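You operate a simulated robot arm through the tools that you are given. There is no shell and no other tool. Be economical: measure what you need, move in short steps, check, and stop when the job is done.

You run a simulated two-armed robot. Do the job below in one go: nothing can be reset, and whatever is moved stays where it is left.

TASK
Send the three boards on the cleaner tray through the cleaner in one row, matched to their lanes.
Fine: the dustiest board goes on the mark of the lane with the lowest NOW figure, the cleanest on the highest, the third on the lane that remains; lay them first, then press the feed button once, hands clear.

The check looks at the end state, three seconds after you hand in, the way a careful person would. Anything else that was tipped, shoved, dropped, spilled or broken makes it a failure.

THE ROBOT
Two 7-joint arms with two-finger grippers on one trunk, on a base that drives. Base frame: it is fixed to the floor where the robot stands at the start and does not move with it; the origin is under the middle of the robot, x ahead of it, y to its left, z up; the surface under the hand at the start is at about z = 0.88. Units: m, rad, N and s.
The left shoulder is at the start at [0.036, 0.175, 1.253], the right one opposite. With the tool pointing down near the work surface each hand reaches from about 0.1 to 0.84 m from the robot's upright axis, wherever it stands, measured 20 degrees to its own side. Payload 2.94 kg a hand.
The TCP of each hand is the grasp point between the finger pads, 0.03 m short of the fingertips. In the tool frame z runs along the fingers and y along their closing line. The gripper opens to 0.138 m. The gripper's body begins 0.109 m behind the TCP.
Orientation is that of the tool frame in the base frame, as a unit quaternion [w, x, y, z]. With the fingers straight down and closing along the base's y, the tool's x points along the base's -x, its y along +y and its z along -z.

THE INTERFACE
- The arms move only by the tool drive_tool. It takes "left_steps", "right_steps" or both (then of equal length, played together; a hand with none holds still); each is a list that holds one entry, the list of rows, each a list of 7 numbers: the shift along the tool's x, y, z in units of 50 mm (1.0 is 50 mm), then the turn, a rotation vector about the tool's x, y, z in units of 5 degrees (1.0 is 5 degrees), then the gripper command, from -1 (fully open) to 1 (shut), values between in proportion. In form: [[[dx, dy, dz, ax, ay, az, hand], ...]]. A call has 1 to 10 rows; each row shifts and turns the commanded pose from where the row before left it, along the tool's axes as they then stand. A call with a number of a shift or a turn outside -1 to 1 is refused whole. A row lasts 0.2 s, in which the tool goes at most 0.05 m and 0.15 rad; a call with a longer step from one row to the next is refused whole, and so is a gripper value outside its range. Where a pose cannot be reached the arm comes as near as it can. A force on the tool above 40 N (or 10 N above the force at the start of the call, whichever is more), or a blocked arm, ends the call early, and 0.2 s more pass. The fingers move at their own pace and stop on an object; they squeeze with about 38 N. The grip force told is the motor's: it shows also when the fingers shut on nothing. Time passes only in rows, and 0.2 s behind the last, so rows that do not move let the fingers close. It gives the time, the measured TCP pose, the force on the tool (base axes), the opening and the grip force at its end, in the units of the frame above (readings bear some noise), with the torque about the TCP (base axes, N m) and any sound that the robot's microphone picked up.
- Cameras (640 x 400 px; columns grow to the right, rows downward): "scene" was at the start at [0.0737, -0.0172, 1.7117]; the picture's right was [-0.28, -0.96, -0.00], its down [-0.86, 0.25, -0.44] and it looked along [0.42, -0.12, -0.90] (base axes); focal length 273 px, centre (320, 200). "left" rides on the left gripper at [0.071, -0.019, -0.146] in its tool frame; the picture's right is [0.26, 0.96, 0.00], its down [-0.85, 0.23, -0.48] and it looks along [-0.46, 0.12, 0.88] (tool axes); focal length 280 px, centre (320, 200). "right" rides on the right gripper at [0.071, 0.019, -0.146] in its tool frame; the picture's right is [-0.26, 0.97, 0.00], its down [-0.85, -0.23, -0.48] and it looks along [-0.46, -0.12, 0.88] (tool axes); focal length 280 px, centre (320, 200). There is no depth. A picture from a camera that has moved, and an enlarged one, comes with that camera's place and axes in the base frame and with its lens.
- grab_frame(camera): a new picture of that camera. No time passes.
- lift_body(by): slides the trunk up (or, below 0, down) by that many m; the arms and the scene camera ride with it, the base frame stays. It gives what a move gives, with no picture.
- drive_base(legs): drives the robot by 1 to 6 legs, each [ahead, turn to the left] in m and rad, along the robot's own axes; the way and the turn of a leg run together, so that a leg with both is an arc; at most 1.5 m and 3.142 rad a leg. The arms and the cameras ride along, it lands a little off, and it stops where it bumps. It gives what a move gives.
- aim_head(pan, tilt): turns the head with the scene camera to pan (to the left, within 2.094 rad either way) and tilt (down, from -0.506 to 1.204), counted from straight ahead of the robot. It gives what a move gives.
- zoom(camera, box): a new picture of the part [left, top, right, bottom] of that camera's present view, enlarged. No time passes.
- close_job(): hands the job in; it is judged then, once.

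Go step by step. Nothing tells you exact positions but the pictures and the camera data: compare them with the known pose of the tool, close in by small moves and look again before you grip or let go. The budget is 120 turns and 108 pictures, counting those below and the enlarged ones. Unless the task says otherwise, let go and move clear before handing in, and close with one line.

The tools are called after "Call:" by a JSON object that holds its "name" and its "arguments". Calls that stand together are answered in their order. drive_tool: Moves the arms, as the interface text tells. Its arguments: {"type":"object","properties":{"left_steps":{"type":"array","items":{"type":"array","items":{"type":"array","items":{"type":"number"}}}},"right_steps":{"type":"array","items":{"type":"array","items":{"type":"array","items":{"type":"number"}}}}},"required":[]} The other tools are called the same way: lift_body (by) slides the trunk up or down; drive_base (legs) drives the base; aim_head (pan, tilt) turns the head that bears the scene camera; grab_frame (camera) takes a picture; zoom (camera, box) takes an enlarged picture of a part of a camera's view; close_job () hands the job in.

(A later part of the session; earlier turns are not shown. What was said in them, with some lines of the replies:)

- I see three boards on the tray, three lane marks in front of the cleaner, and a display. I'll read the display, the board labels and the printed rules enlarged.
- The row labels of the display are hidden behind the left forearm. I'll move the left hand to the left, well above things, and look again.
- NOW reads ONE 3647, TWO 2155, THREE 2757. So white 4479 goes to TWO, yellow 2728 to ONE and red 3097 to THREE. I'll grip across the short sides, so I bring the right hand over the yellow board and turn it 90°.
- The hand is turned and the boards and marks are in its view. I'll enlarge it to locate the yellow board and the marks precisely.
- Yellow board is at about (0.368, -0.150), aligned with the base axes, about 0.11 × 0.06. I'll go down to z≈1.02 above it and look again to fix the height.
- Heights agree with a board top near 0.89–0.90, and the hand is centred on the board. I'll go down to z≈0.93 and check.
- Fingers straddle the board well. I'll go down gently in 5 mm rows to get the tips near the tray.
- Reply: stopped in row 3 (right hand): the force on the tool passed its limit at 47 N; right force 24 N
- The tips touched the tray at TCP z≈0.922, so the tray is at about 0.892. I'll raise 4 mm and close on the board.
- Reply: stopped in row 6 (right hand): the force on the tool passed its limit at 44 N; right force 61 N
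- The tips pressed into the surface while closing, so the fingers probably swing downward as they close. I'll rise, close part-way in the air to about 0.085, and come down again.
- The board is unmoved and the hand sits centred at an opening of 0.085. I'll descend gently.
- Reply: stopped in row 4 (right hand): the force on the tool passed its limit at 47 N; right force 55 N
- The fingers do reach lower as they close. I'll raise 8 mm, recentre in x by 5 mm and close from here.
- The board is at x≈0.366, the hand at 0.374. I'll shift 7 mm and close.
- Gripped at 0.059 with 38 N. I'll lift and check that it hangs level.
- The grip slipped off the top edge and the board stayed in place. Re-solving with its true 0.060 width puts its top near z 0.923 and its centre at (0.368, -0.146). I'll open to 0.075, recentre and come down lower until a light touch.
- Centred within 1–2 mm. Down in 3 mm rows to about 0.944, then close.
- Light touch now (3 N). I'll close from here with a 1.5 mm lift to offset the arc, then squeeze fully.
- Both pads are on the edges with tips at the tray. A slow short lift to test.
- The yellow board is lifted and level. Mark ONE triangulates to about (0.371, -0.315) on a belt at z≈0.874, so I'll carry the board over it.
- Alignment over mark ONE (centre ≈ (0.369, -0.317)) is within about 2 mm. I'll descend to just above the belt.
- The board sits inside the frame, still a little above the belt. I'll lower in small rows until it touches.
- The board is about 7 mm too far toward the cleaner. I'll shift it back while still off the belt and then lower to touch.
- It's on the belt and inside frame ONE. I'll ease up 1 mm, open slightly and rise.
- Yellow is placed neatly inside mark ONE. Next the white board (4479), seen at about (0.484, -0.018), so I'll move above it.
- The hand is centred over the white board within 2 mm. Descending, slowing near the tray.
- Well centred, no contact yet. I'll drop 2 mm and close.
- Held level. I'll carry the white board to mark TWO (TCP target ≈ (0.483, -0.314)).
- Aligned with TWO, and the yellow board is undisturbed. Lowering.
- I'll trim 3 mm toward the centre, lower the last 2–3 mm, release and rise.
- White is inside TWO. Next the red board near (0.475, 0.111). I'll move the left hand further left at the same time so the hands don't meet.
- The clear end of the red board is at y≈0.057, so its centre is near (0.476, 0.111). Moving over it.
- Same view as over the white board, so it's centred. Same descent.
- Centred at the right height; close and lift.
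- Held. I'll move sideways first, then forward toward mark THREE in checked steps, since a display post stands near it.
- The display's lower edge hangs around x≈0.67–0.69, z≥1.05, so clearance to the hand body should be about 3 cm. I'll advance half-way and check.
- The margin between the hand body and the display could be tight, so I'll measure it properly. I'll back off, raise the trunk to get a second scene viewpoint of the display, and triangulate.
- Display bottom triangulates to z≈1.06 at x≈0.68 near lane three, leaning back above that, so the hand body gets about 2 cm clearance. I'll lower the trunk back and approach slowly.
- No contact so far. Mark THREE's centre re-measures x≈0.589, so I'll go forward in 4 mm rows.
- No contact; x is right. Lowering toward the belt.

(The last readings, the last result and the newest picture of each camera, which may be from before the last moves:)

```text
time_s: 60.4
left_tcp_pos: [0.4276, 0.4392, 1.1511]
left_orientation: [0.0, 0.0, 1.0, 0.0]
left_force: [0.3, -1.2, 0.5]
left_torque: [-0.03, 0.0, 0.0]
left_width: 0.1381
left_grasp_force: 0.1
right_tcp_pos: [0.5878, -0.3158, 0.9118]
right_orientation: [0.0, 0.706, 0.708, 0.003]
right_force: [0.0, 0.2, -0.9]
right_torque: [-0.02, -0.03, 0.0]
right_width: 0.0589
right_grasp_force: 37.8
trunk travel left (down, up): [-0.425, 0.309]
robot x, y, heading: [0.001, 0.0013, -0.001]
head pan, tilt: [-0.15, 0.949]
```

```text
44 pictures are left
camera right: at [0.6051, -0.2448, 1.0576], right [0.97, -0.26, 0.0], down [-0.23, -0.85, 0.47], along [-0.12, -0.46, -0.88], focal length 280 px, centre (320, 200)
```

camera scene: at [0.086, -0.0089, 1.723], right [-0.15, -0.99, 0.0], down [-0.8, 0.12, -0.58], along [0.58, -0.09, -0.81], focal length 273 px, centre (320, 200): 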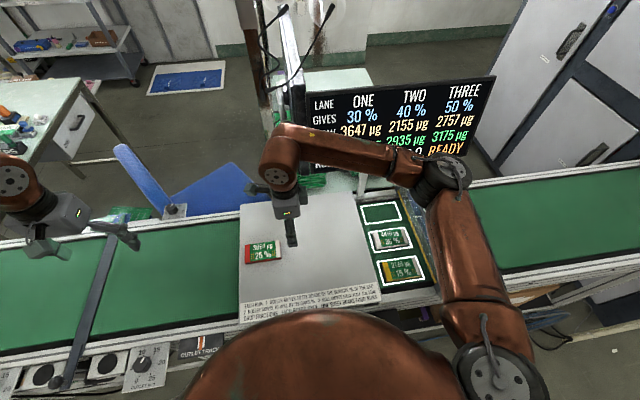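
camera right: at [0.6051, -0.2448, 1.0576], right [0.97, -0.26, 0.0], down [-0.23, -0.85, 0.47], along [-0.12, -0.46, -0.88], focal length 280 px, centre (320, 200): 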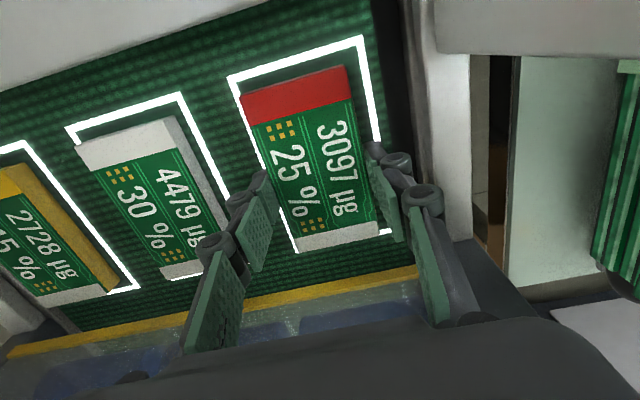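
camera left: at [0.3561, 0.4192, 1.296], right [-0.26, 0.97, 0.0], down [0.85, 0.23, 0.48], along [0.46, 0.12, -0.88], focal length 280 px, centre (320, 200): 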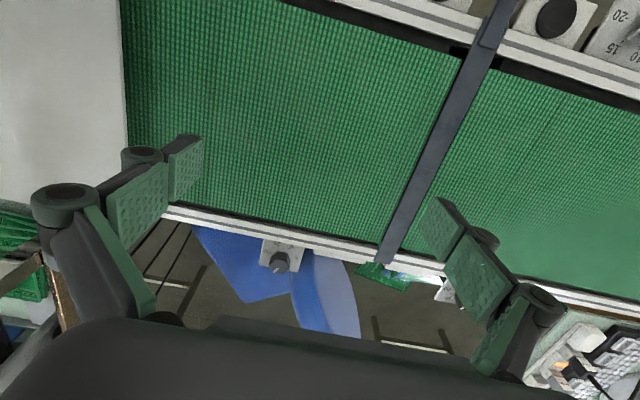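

Centred in THREE. Touch down, release and rise straight up a little, then back off.

Call:
{"name": "drive_tool", "arguments": {"right_steps": [[[0, 0.03, 0.03, 0, 0, 0, 1], [0, 0, 0.03, 0, 0, 0, 1], [0, 0, 0, 0, 0, 0, 1]]]}}

Call:
{"name": "drive_tool", "arguments": {"right_steps": [[[0, 0, -0.02, 0, 0, 0, 1], [0, 0, 0, 0, 0, 0, 0.05], [0, 0, 0, 0, 0, 0, -0.1], [0, 0, 0, 0, 0, 0, -0.1], [0, 0, -0.3, 0, 0, 0, -0.1], [0, 0, -0.7, 0, 0, 0, -0.1], [0, -0.5, -0.5, 0, 0, 0, -0.1], [0, -0.7, -0.5, 0, 0, 0, -0.1], [0, -0.7, 0, 0, 0, 0, -0.1], [0, 0, 0, 0, 0, 0, -0.1]]]}}

Call:
{"name": "grab_frame", "arguments": {"camera": "right"}}

Call:
{"name": "grab_frame", "arguments": {"camera": "scene"}}

```text
time_s: 61.2
left_tcp_pos: [0.4277, 0.4386, 1.1503]
left_orientation: [0.0, 0.001, 1.0, 0.0]
left_force: [0.2, 0.0, 0.3]
left_torque: [0.02, 0.02, -0.02]
left_width: 0.1381
left_grasp_force: 0.1
right_tcp_pos: [0.5887, -0.3149, 0.9094]
right_orientation: [0.0, 0.706, 0.709, 0.002]
right_force: [0.8, -0.3, -0.7]
right_torque: [-0.02, -0.04, 0.03]
right_width: 0.0591
right_grasp_force: 38.0
trunk travel left (down, up): [-0.425, 0.309]
robot x, y, heading: [0.0009, 0.0005, 0.001]
head pan, tilt: [-0.15, 0.949]
```

```text
time_s: 63.4
left_tcp_pos: [0.428, 0.4386, 1.1512]
left_orientation: [-0.002, 0.0, 1.0, 0.0]
left_force: [0.5, -0.5, 0.8]
left_torque: [-0.04, 0.0, 0.01]
left_width: 0.1379
left_grasp_force: 0.1
right_tcp_pos: [0.4934, -0.315, 1.01]
right_orientation: [0.0, 0.706, 0.708, 0.002]
right_force: [-0.2, 0.3, -0.5]
right_torque: [0.01, 0.0, 0.01]
right_width: 0.0757
right_grasp_force: 0.0
trunk travel left (down, up): [-0.425, 0.309]
robot x, y, heading: [-0.0015, 0.002, -0.0]
head pan, tilt: [-0.15, 0.949]
```

```text
43 pictures are left
camera right: at [0.5109, -0.2442, 1.1552], right [0.97, -0.26, 0.0], down [-0.23, -0.85, 0.47], along [-0.12, -0.46, -0.88], focal length 280 px, centre (320, 200)
```

right: 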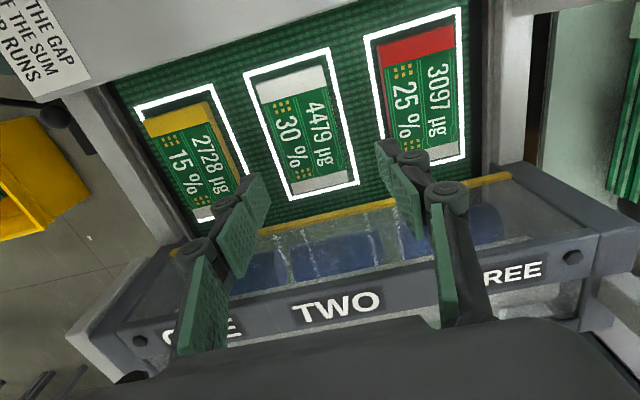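

```text
42 pictures are left
camera scene: at [0.0869, -0.01, 1.7229], right [-0.15, -0.99, 0.0], down [-0.8, 0.12, -0.58], along [0.57, -0.09, -0.81], focal length 273 px, centre (320, 200)
```

scene: 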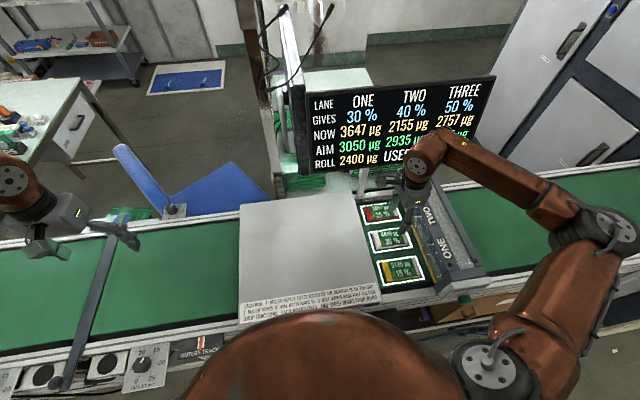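

All three boards lie inside their frames: ONE 2728, TWO 4479, THREE 3097. Now I'll look at the green feed button on the near end of the cleaner, after rising and pulling back.

Call:
{"name": "drive_tool", "arguments": {"right_steps": [[[0, 0, -0.9, 0, 0, 0, -0.5], [0, 0, -0.9, 0, 0, 0, -1], [0.2, -0.9, -0.2, 0, 0, 0, -1], [0.2, -0.9, -0.2, 0, 0, 0, -1], [0.2, -0.9, -0.2, 0, 0, 0, -1], [0.2, -0.9, 0, 0, 0, 0, -1], [0.2, -0.9, 0, 0, 0, 0, -1], [0, 0, 0, 0, 0, 0, -1]]]}}

Call:
{"name": "grab_frame", "arguments": {"camera": "right"}}

Call:
{"name": "zoom", "arguments": {"camera": "scene", "box": [400, 200, 540, 340]}}

```text
time_s: 65.2
left_tcp_pos: [0.4276, 0.4387, 1.1505]
left_orientation: [-0.001, 0.001, 1.0, 0.0]
left_force: [0.1, -0.4, 0.5]
left_torque: [0.02, -0.01, 0.02]
left_width: 0.1379
left_grasp_force: 0.1
right_tcp_pos: [0.2692, -0.2667, 1.1295]
right_orientation: [0.001, 0.706, 0.708, 0.002]
right_force: [0.1, -0.2, 0.8]
right_torque: [0.02, 0.02, -0.01]
right_width: 0.1378
right_grasp_force: 0.1
trunk travel left (down, up): [-0.425, 0.309]
robot x, y, heading: [-0.0009, 0.0008, -0.002]
head pan, tilt: [-0.15, 0.949]
```

```text
41 pictures are left
camera right: at [0.2863, -0.196, 1.2744], right [0.97, -0.26, 0.0], down [-0.23, -0.85, 0.47], along [-0.12, -0.46, -0.88], focal length 280 px, centre (320, 200)
```

right: 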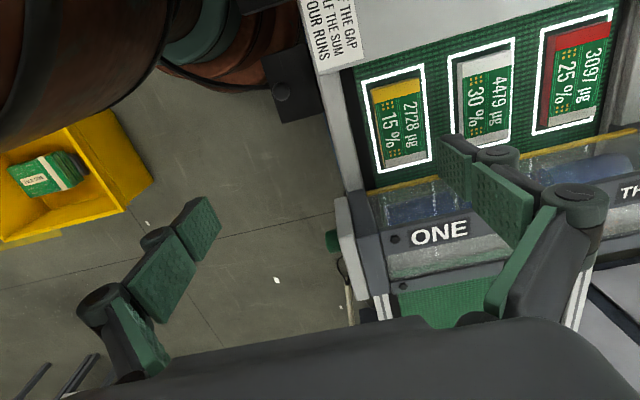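

```text
2.86 times, centred on (470, 270) of scene
camera zoom: at [0.0869, -0.0108, 1.7229], right [-0.15, -0.99, 0.0], down [-0.8, 0.12, -0.58], along [0.57, -0.09, -0.81], focal length 781 px, centre (-109, 0)
```

zoom: 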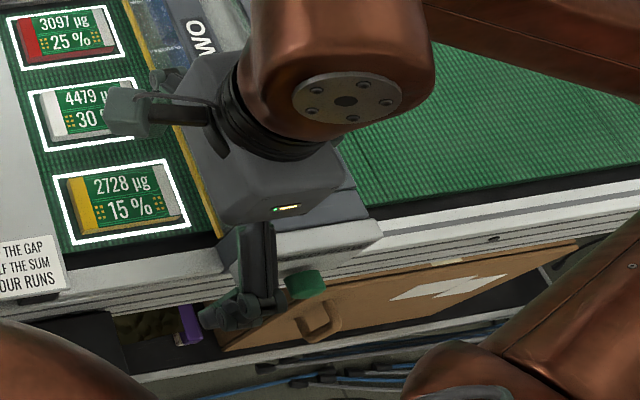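

The button sticks out toward the robot from the near end block, at about (0.24, -0.44, 0.95). I'll take close views of it.

Call:
{"name": "zoom", "arguments": {"camera": "scene", "box": [445, 270, 505, 310]}}

Call:
{"name": "zoom", "arguments": {"camera": "right", "box": [290, 180, 410, 330]}}

```text
10.00 times, centred on (475, 290) of scene
camera zoom: at [0.0869, -0.0108, 1.7229], right [-0.15, -0.99, 0.0], down [-0.8, 0.12, -0.58], along [0.57, -0.09, -0.81], focal length 2734 px, centre (-1230, -700)
```

zoom: 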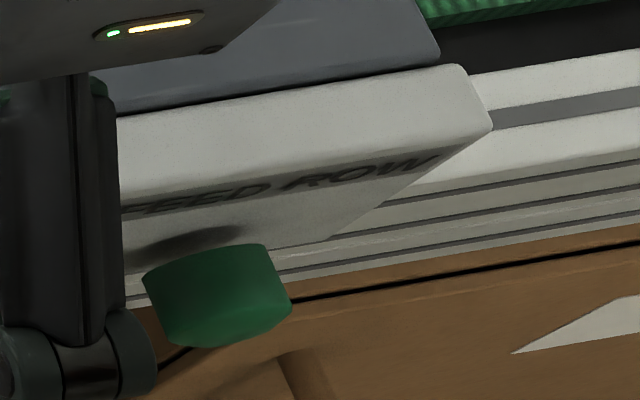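

```text
2.67 times, centred on (350, 255) of right
camera zoom: at [0.2863, -0.196, 1.2744], right [0.97, -0.26, 0.0], down [-0.23, -0.85, 0.47], along [-0.12, -0.46, -0.88], focal length 748 px, centre (240, 53)
```

zoom: 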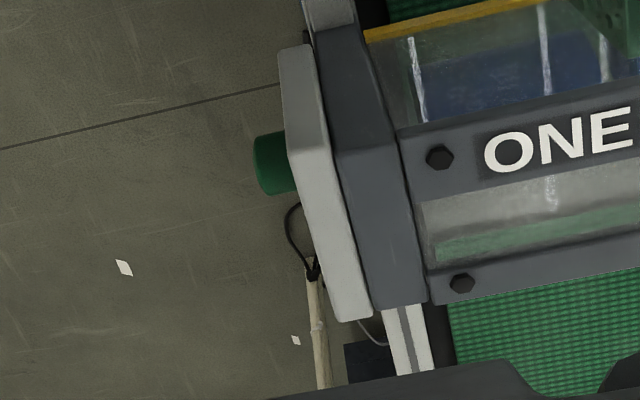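

It's labelled FEED ROW: a horizontal cap, centre ≈ (0.241, -0.44, 0.948), face at x≈0.23. I'll turn the hand back, close the fingers, and press it with the fingertip side from the robot's side.

Call:
{"name": "drive_tool", "arguments": {"right_steps": [[[0, 0, 0, 0, 0, -1, 0], [0, 0, 0, 0, 0, -1, 1], [0, 0, 0, 0, 0, -1, 1], [0, 0, 0, 0, 0, -1, 1], [0, 0, 0, 0, 0, -1, 1], [0, 0, 0, 0, 0, -1, 1], [0, 0, 0, 0, 0, -1, 1], [0, 0, 0, 0, 0, -1, 1], [0, 0, 0, 0, 0, -1, 1], [0, 0, 0, 0, 0, -1, 1]]]}}

Call:
{"name": "drive_tool", "arguments": {"right_steps": [[[0, 0, 0, 0, 0, -1, 1], [0, 0, 0, 0, 0, -1, 1], [0, 0, 0, 0, 0, -1, 1], [0, 0, 0, 0, 0, -1, 1], [0, 0, 0, 0, 0, -1, 1], [0, 0, 0, 0, 0, -1, 1], [0, 0, 0, 0, 0, -1, 1], [0, 0, 0, 0, 0, -1, 1]]]}}

Call:
{"name": "drive_tool", "arguments": {"right_steps": [[[0.6, -0.75, 0, 0, 0, 0, 1], [0.6, -0.75, 0, 0, 0, 0, 1], [0.6, -0.75, 0, 0, 0, 0, 1], [0.6, -0.75, 0, 0, 0, 0, 1], [0, -0.46, 0, 0, 0, 0, 1], [0, 0, 0, 0, 0, 0, 1]]]}}

Call:
{"name": "grab_frame", "arguments": {"camera": "right"}}

Call:
{"name": "grab_frame", "arguments": {"camera": "scene"}}

```text
time_s: 67.4
left_tcp_pos: [0.4272, 0.4392, 1.1515]
left_orientation: [0.0, 0.001, 1.0, 0.0]
left_force: [-0.3, -0.6, 0.0]
left_torque: [-0.02, -0.01, -0.02]
left_width: 0.138
left_grasp_force: 0.0
right_tcp_pos: [0.2676, -0.2676, 1.129]
right_orientation: [0.002, 0.34, 0.94, 0.003]
right_force: [-0.4, 0.0, -0.5]
right_torque: [0.02, 0.01, -0.01]
right_width: 0.0
right_grasp_force: 28.3
trunk travel left (down, up): [-0.425, 0.309]
robot x, y, heading: [-0.0004, -0.0004, 0.002]
head pan, tilt: [-0.15, 0.949]
```

```text
time_s: 69.2
left_tcp_pos: [0.4265, 0.4397, 1.1517]
left_orientation: [0.0, 0.001, 1.0, 0.0]
left_force: [0.4, -0.2, -0.2]
left_torque: [-0.01, -0.02, -0.04]
left_width: 0.1377
left_grasp_force: 0.2
right_tcp_pos: [0.2676, -0.2661, 1.13]
right_orientation: [0.001, -0.003, 1.0, 0.001]
right_force: [-0.4, 0.4, 0.8]
right_torque: [-0.02, 0.0, 0.03]
right_width: 0.0
right_grasp_force: 28.4
trunk travel left (down, up): [-0.425, 0.309]
robot x, y, heading: [-0.0021, 0.0006, 0.001]
head pan, tilt: [-0.15, 0.949]
```

```text
time_s: 70.6
left_tcp_pos: [0.4273, 0.4388, 1.1511]
left_orientation: [0.0, 0.001, 1.0, 0.0]
left_force: [-0.1, 0.1, 0.4]
left_torque: [0.03, 0.05, 0.0]
left_width: 0.1377
left_grasp_force: 0.1
right_tcp_pos: [0.1481, -0.442, 1.1279]
right_orientation: [0.002, -0.002, 1.0, 0.001]
right_force: [0.0, 0.0, 0.1]
right_torque: [0.01, -0.02, 0.0]
right_width: 0.0001
right_grasp_force: 28.8
trunk travel left (down, up): [-0.425, 0.309]
robot x, y, heading: [-0.0024, 0.0003, -0.003]
head pan, tilt: [-0.15, 0.949]
```

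```text
37 pictures are left
camera right: at [0.076, -0.4224, 1.2724], right [0.26, 0.97, 0.0], down [0.85, -0.23, 0.48], along [0.46, -0.12, -0.88], focal length 280 px, centre (320, 200)
```

right: 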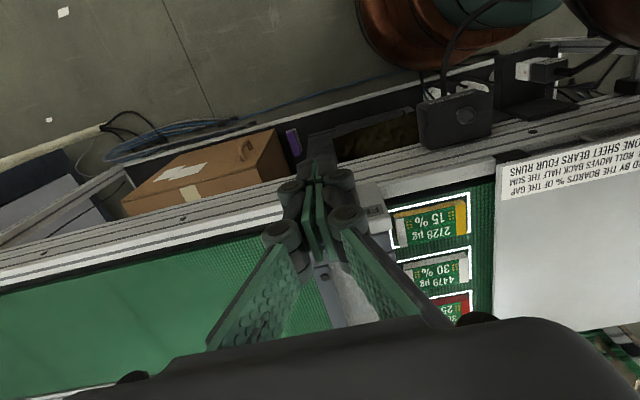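

```text
36 pictures are left
camera scene: at [0.0858, -0.0111, 1.723], right [-0.15, -0.99, 0.0], down [-0.8, 0.12, -0.58], along [0.58, -0.09, -0.81], focal length 273 px, centre (320, 200)
```

scene: 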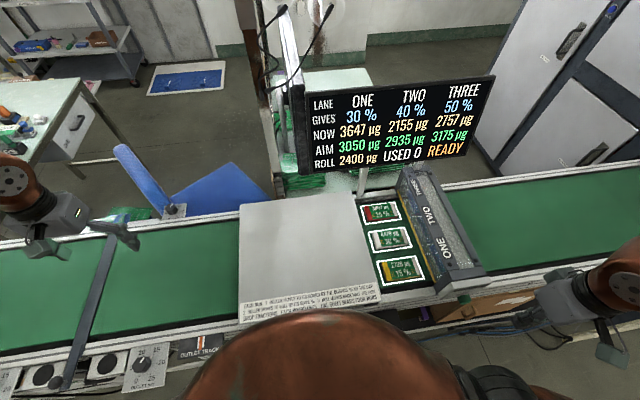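

The fingers line up with the button and the boards and display are unchanged. Lowering in front of the button.

Call:
{"name": "drive_tool", "arguments": {"right_steps": [[[0, 0, 0.9, 0, 0, 0, 1], [0, 0, 0.9, 0, 0, 0, 1], [0, 0, 0.9, 0, 0, 0, 1], [0, 0.04, 0.76, 0, 0, 0, 1], [-0.8, 0, 0, 0, 0, 0, 1], [0, 0, 0, 0, 0, 0, 1]]]}}

Call:
{"name": "grab_frame", "arguments": {"camera": "right"}}

Call:
{"name": "zoom", "arguments": {"camera": "scene", "box": [420, 240, 540, 340]}}

```text
time_s: 72.0
left_tcp_pos: [0.4257, 0.4398, 1.1515]
left_orientation: [0.0, 0.002, 1.0, 0.0]
left_force: [-0.1, 0.3, -0.4]
left_torque: [-0.01, -0.07, -0.02]
left_width: 0.138
left_grasp_force: 0.1
right_tcp_pos: [0.1876, -0.4361, 0.9548]
right_orientation: [0.003, -0.001, 1.0, 0.001]
right_force: [-0.3, 0.9, -1.2]
right_torque: [0.01, -0.03, -0.03]
right_width: 0.0
right_grasp_force: 28.3
trunk travel left (down, up): [-0.425, 0.309]
robot x, y, heading: [0.0011, 0.0023, -0.003]
head pan, tilt: [-0.15, 0.949]
```

```text
35 pictures are left
camera right: at [0.1145, -0.4178, 1.1006], right [0.26, 0.97, 0.0], down [0.85, -0.23, 0.48], along [0.46, -0.12, -0.88], focal length 280 px, centre (320, 200)
```

right: 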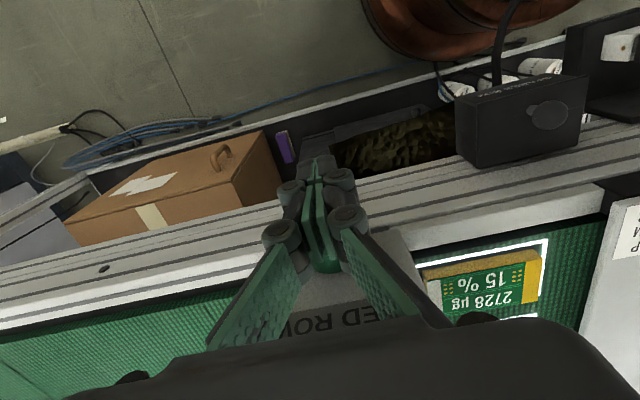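

```text
4.00 times, centred on (480, 290) of scene
camera zoom: at [0.0831, -0.01, 1.7232], right [-0.15, -0.99, 0.0], down [-0.8, 0.12, -0.58], along [0.58, -0.09, -0.81], focal length 1094 px, centre (-320, -160)
```

zoom: 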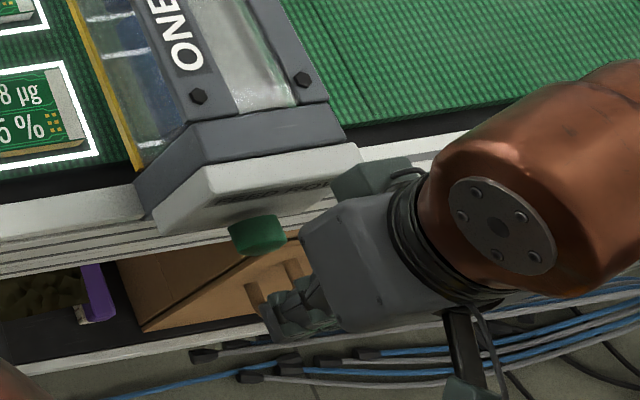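

The green cap shows right behind the fingers, and the height looks right. I'll advance gently.

Call:
{"name": "drive_tool", "arguments": {"right_steps": [[[-0.3, 0, 0, 0, 0, 0, 1], [-0.1, 0, 0, 0, 0, 0, 1], [-0.06, 0, 0, 0, 0, 0, 1], [-0.06, 0, 0, 0, 0, 0, 1], [0, 0, 0, 0, 0, 0, 1]]]}}

Call:
{"name": "zoom", "arguments": {"camera": "scene", "box": [420, 240, 540, 340]}}

```text
time_s: 73.2
left_tcp_pos: [0.4273, 0.4379, 1.1511]
left_orientation: [0.001, 0.002, 1.0, 0.0]
left_force: [-1.0, -0.7, -0.7]
left_torque: [0.03, -0.01, -0.01]
left_width: 0.1378
left_grasp_force: 0.1
right_tcp_pos: [0.2143, -0.4377, 0.9562]
right_orientation: [0.002, -0.002, 1.0, 0.001]
right_force: [0.2, 0.7, 0.1]
right_torque: [0.01, 0.01, -0.02]
right_width: 0.0
right_grasp_force: 28.4
trunk travel left (down, up): [-0.425, 0.309]
robot x, y, heading: [-0.0044, 0.0028, -0.0]
head pan, tilt: [-0.15, 0.949]
```

```text
4.00 times, centred on (480, 290) of scene
camera zoom: at [0.0858, -0.0106, 1.723], right [-0.15, -0.99, 0.0], down [-0.8, 0.12, -0.58], along [0.58, -0.09, -0.81], focal length 1094 px, centre (-320, -160)
```

zoom: 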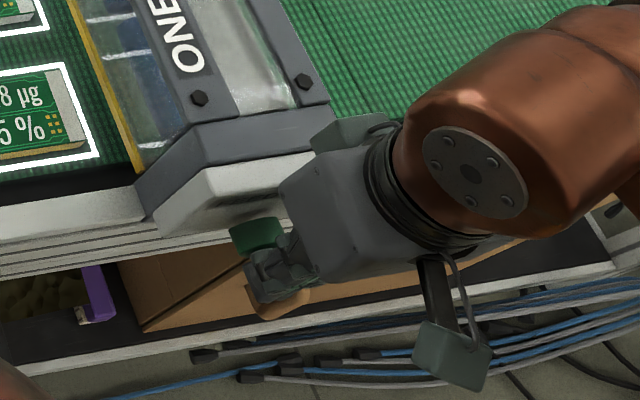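

Just short of contact. Pressing on in 2.5 mm rows.

Call:
{"name": "drive_tool", "arguments": {"right_steps": [[[-0.05, 0, 0, 0, 0, 0, 1], [-0.05, 0, 0, 0, 0, 0, 1], [-0.05, 0, 0, 0, 0, 0, 1], [-0.05, 0, 0, 0, 0, 0, 1]]]}}

Call:
{"name": "zoom", "arguments": {"camera": "scene", "box": [290, 60, 540, 320]}}

```text
time_s: 74.2
left_tcp_pos: [0.4274, 0.4387, 1.1505]
left_orientation: [0.0, 0.001, 1.0, -0.001]
left_force: [0.3, -0.2, 0.4]
left_torque: [0.01, -0.02, 0.02]
left_width: 0.138
left_grasp_force: 0.0
right_tcp_pos: [0.2249, -0.4385, 0.9547]
right_orientation: [0.002, -0.002, 1.0, 0.002]
right_force: [-4.8, -0.1, 0.3]
right_torque: [0.01, 0.08, 0.02]
right_width: 0.0057
right_grasp_force: 28.6
trunk travel left (down, up): [-0.425, 0.309]
robot x, y, heading: [-0.0013, -0.001, -0.004]
head pan, tilt: [-0.15, 0.949]
heard: click
```

```text
1.54 times, centred on (415, 190) of scene
camera zoom: at [0.0853, -0.0106, 1.723], right [-0.15, -0.99, 0.0], down [-0.8, 0.12, -0.58], along [0.58, -0.09, -0.81], focal length 421 px, centre (174, 215)
```

zoom: 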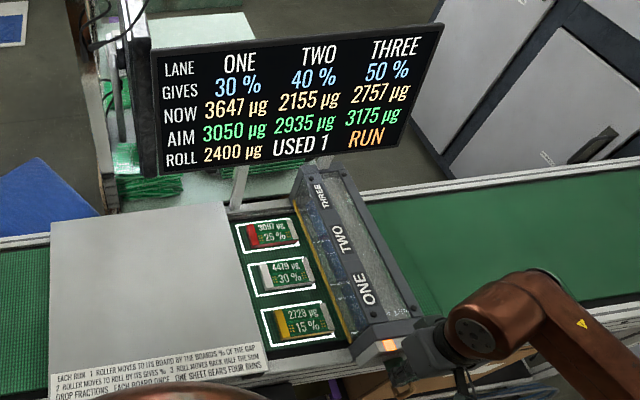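

It clicked, and the display shows RUN and USED 1. I'll back straight off, rise clear and watch the run.

Call:
{"name": "drive_tool", "arguments": {"right_steps": [[[0.8, 0, 0, 0, 0, 0, 1], [0.7, 0, 0, 0, 0, 0, 1], [0, 0, -0.9, 0, 0, 0, 1], [0, 0, -0.9, 0, 0, 0, 1], [0, 0, -0.9, 0, 0, 0, 1], [0, -0.5, -0.5, 0, 0, 0, 1], [0, 0, 0, 0, 0, 0, 1], [0, 0, 0, 0, 0, 0, 1]]]}}

Call:
{"name": "grab_frame", "arguments": {"camera": "scene"}}

```text
time_s: 76.0
left_tcp_pos: [0.4271, 0.4396, 1.1513]
left_orientation: [0.0, 0.001, 1.0, 0.0]
left_force: [-0.5, -0.5, 0.2]
left_torque: [0.06, -0.04, -0.03]
left_width: 0.1382
left_grasp_force: 0.2
right_tcp_pos: [0.1496, -0.4623, 1.1158]
right_orientation: [0.003, -0.002, 1.0, 0.001]
right_force: [0.0, -0.2, 0.0]
right_torque: [-0.02, -0.03, -0.08]
right_width: 0.0001
right_grasp_force: 28.2
trunk travel left (down, up): [-0.425, 0.309]
robot x, y, heading: [0.0001, 0.0011, -0.004]
head pan, tilt: [-0.15, 0.949]
```

```text
31 pictures are left
camera scene: at [0.085, -0.0105, 1.723], right [-0.15, -0.99, 0.0], down [-0.8, 0.12, -0.58], along [0.58, -0.09, -0.81], focal length 273 px, centre (320, 200)
```

scene: 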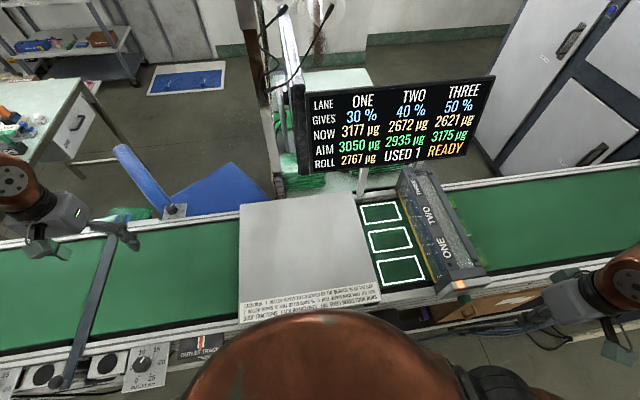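

The boards went through and the display shows READY with new readings. One more look at the outlet side before handing in.

Call:
{"name": "aim_head", "arguments": {"pan": -0.7, "tilt": 0.8}}

Call:
{"name": "grab_frame", "arguments": {"camera": "scene"}}

```text
time_s: 77.0
left_tcp_pos: [0.4271, 0.4394, 1.1508]
left_orientation: [-0.001, 0.001, 1.0, -0.001]
left_force: [0.5, -0.5, -0.4]
left_torque: [0.02, -0.03, -0.01]
left_width: 0.1379
left_grasp_force: 0.1
right_tcp_pos: [0.1494, -0.463, 1.1141]
right_orientation: [0.002, -0.002, 1.0, 0.001]
right_force: [0.6, 0.7, -0.1]
right_torque: [0.0, -0.02, -0.01]
right_width: 0.0
right_grasp_force: 28.8
trunk travel left (down, up): [-0.425, 0.309]
robot x, y, heading: [0.0006, -0.0038, -0.006]
head pan, tilt: [-0.7, 0.799]
```

```text
30 pictures are left
camera scene: at [0.0756, -0.0516, 1.7345], right [-0.64, -0.76, 0.0], down [-0.55, 0.46, -0.7], along [0.53, -0.45, -0.72], focal length 273 px, centre (320, 200)
```

scene: 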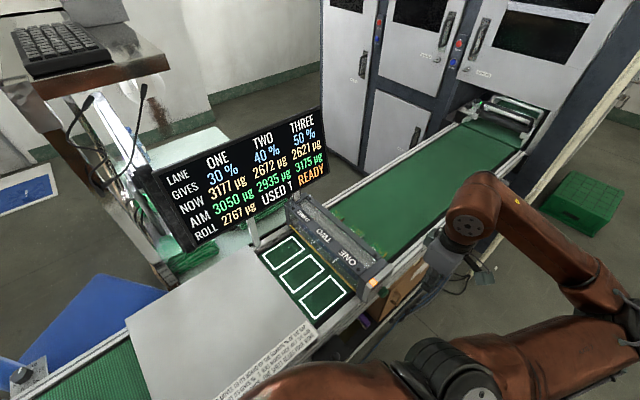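

The row has gone through, the hands are clear and nothing else was moved.

Call:
{"name": "close_job", "arguments": {}}

```text
The job is handed in.
```

I laid 4479 µg on lane TWO, 2728 µg on ONE and 3097 µg on THREE, then pressed the feed button once; all three boards went through, and the display shows USED 1 and READY.
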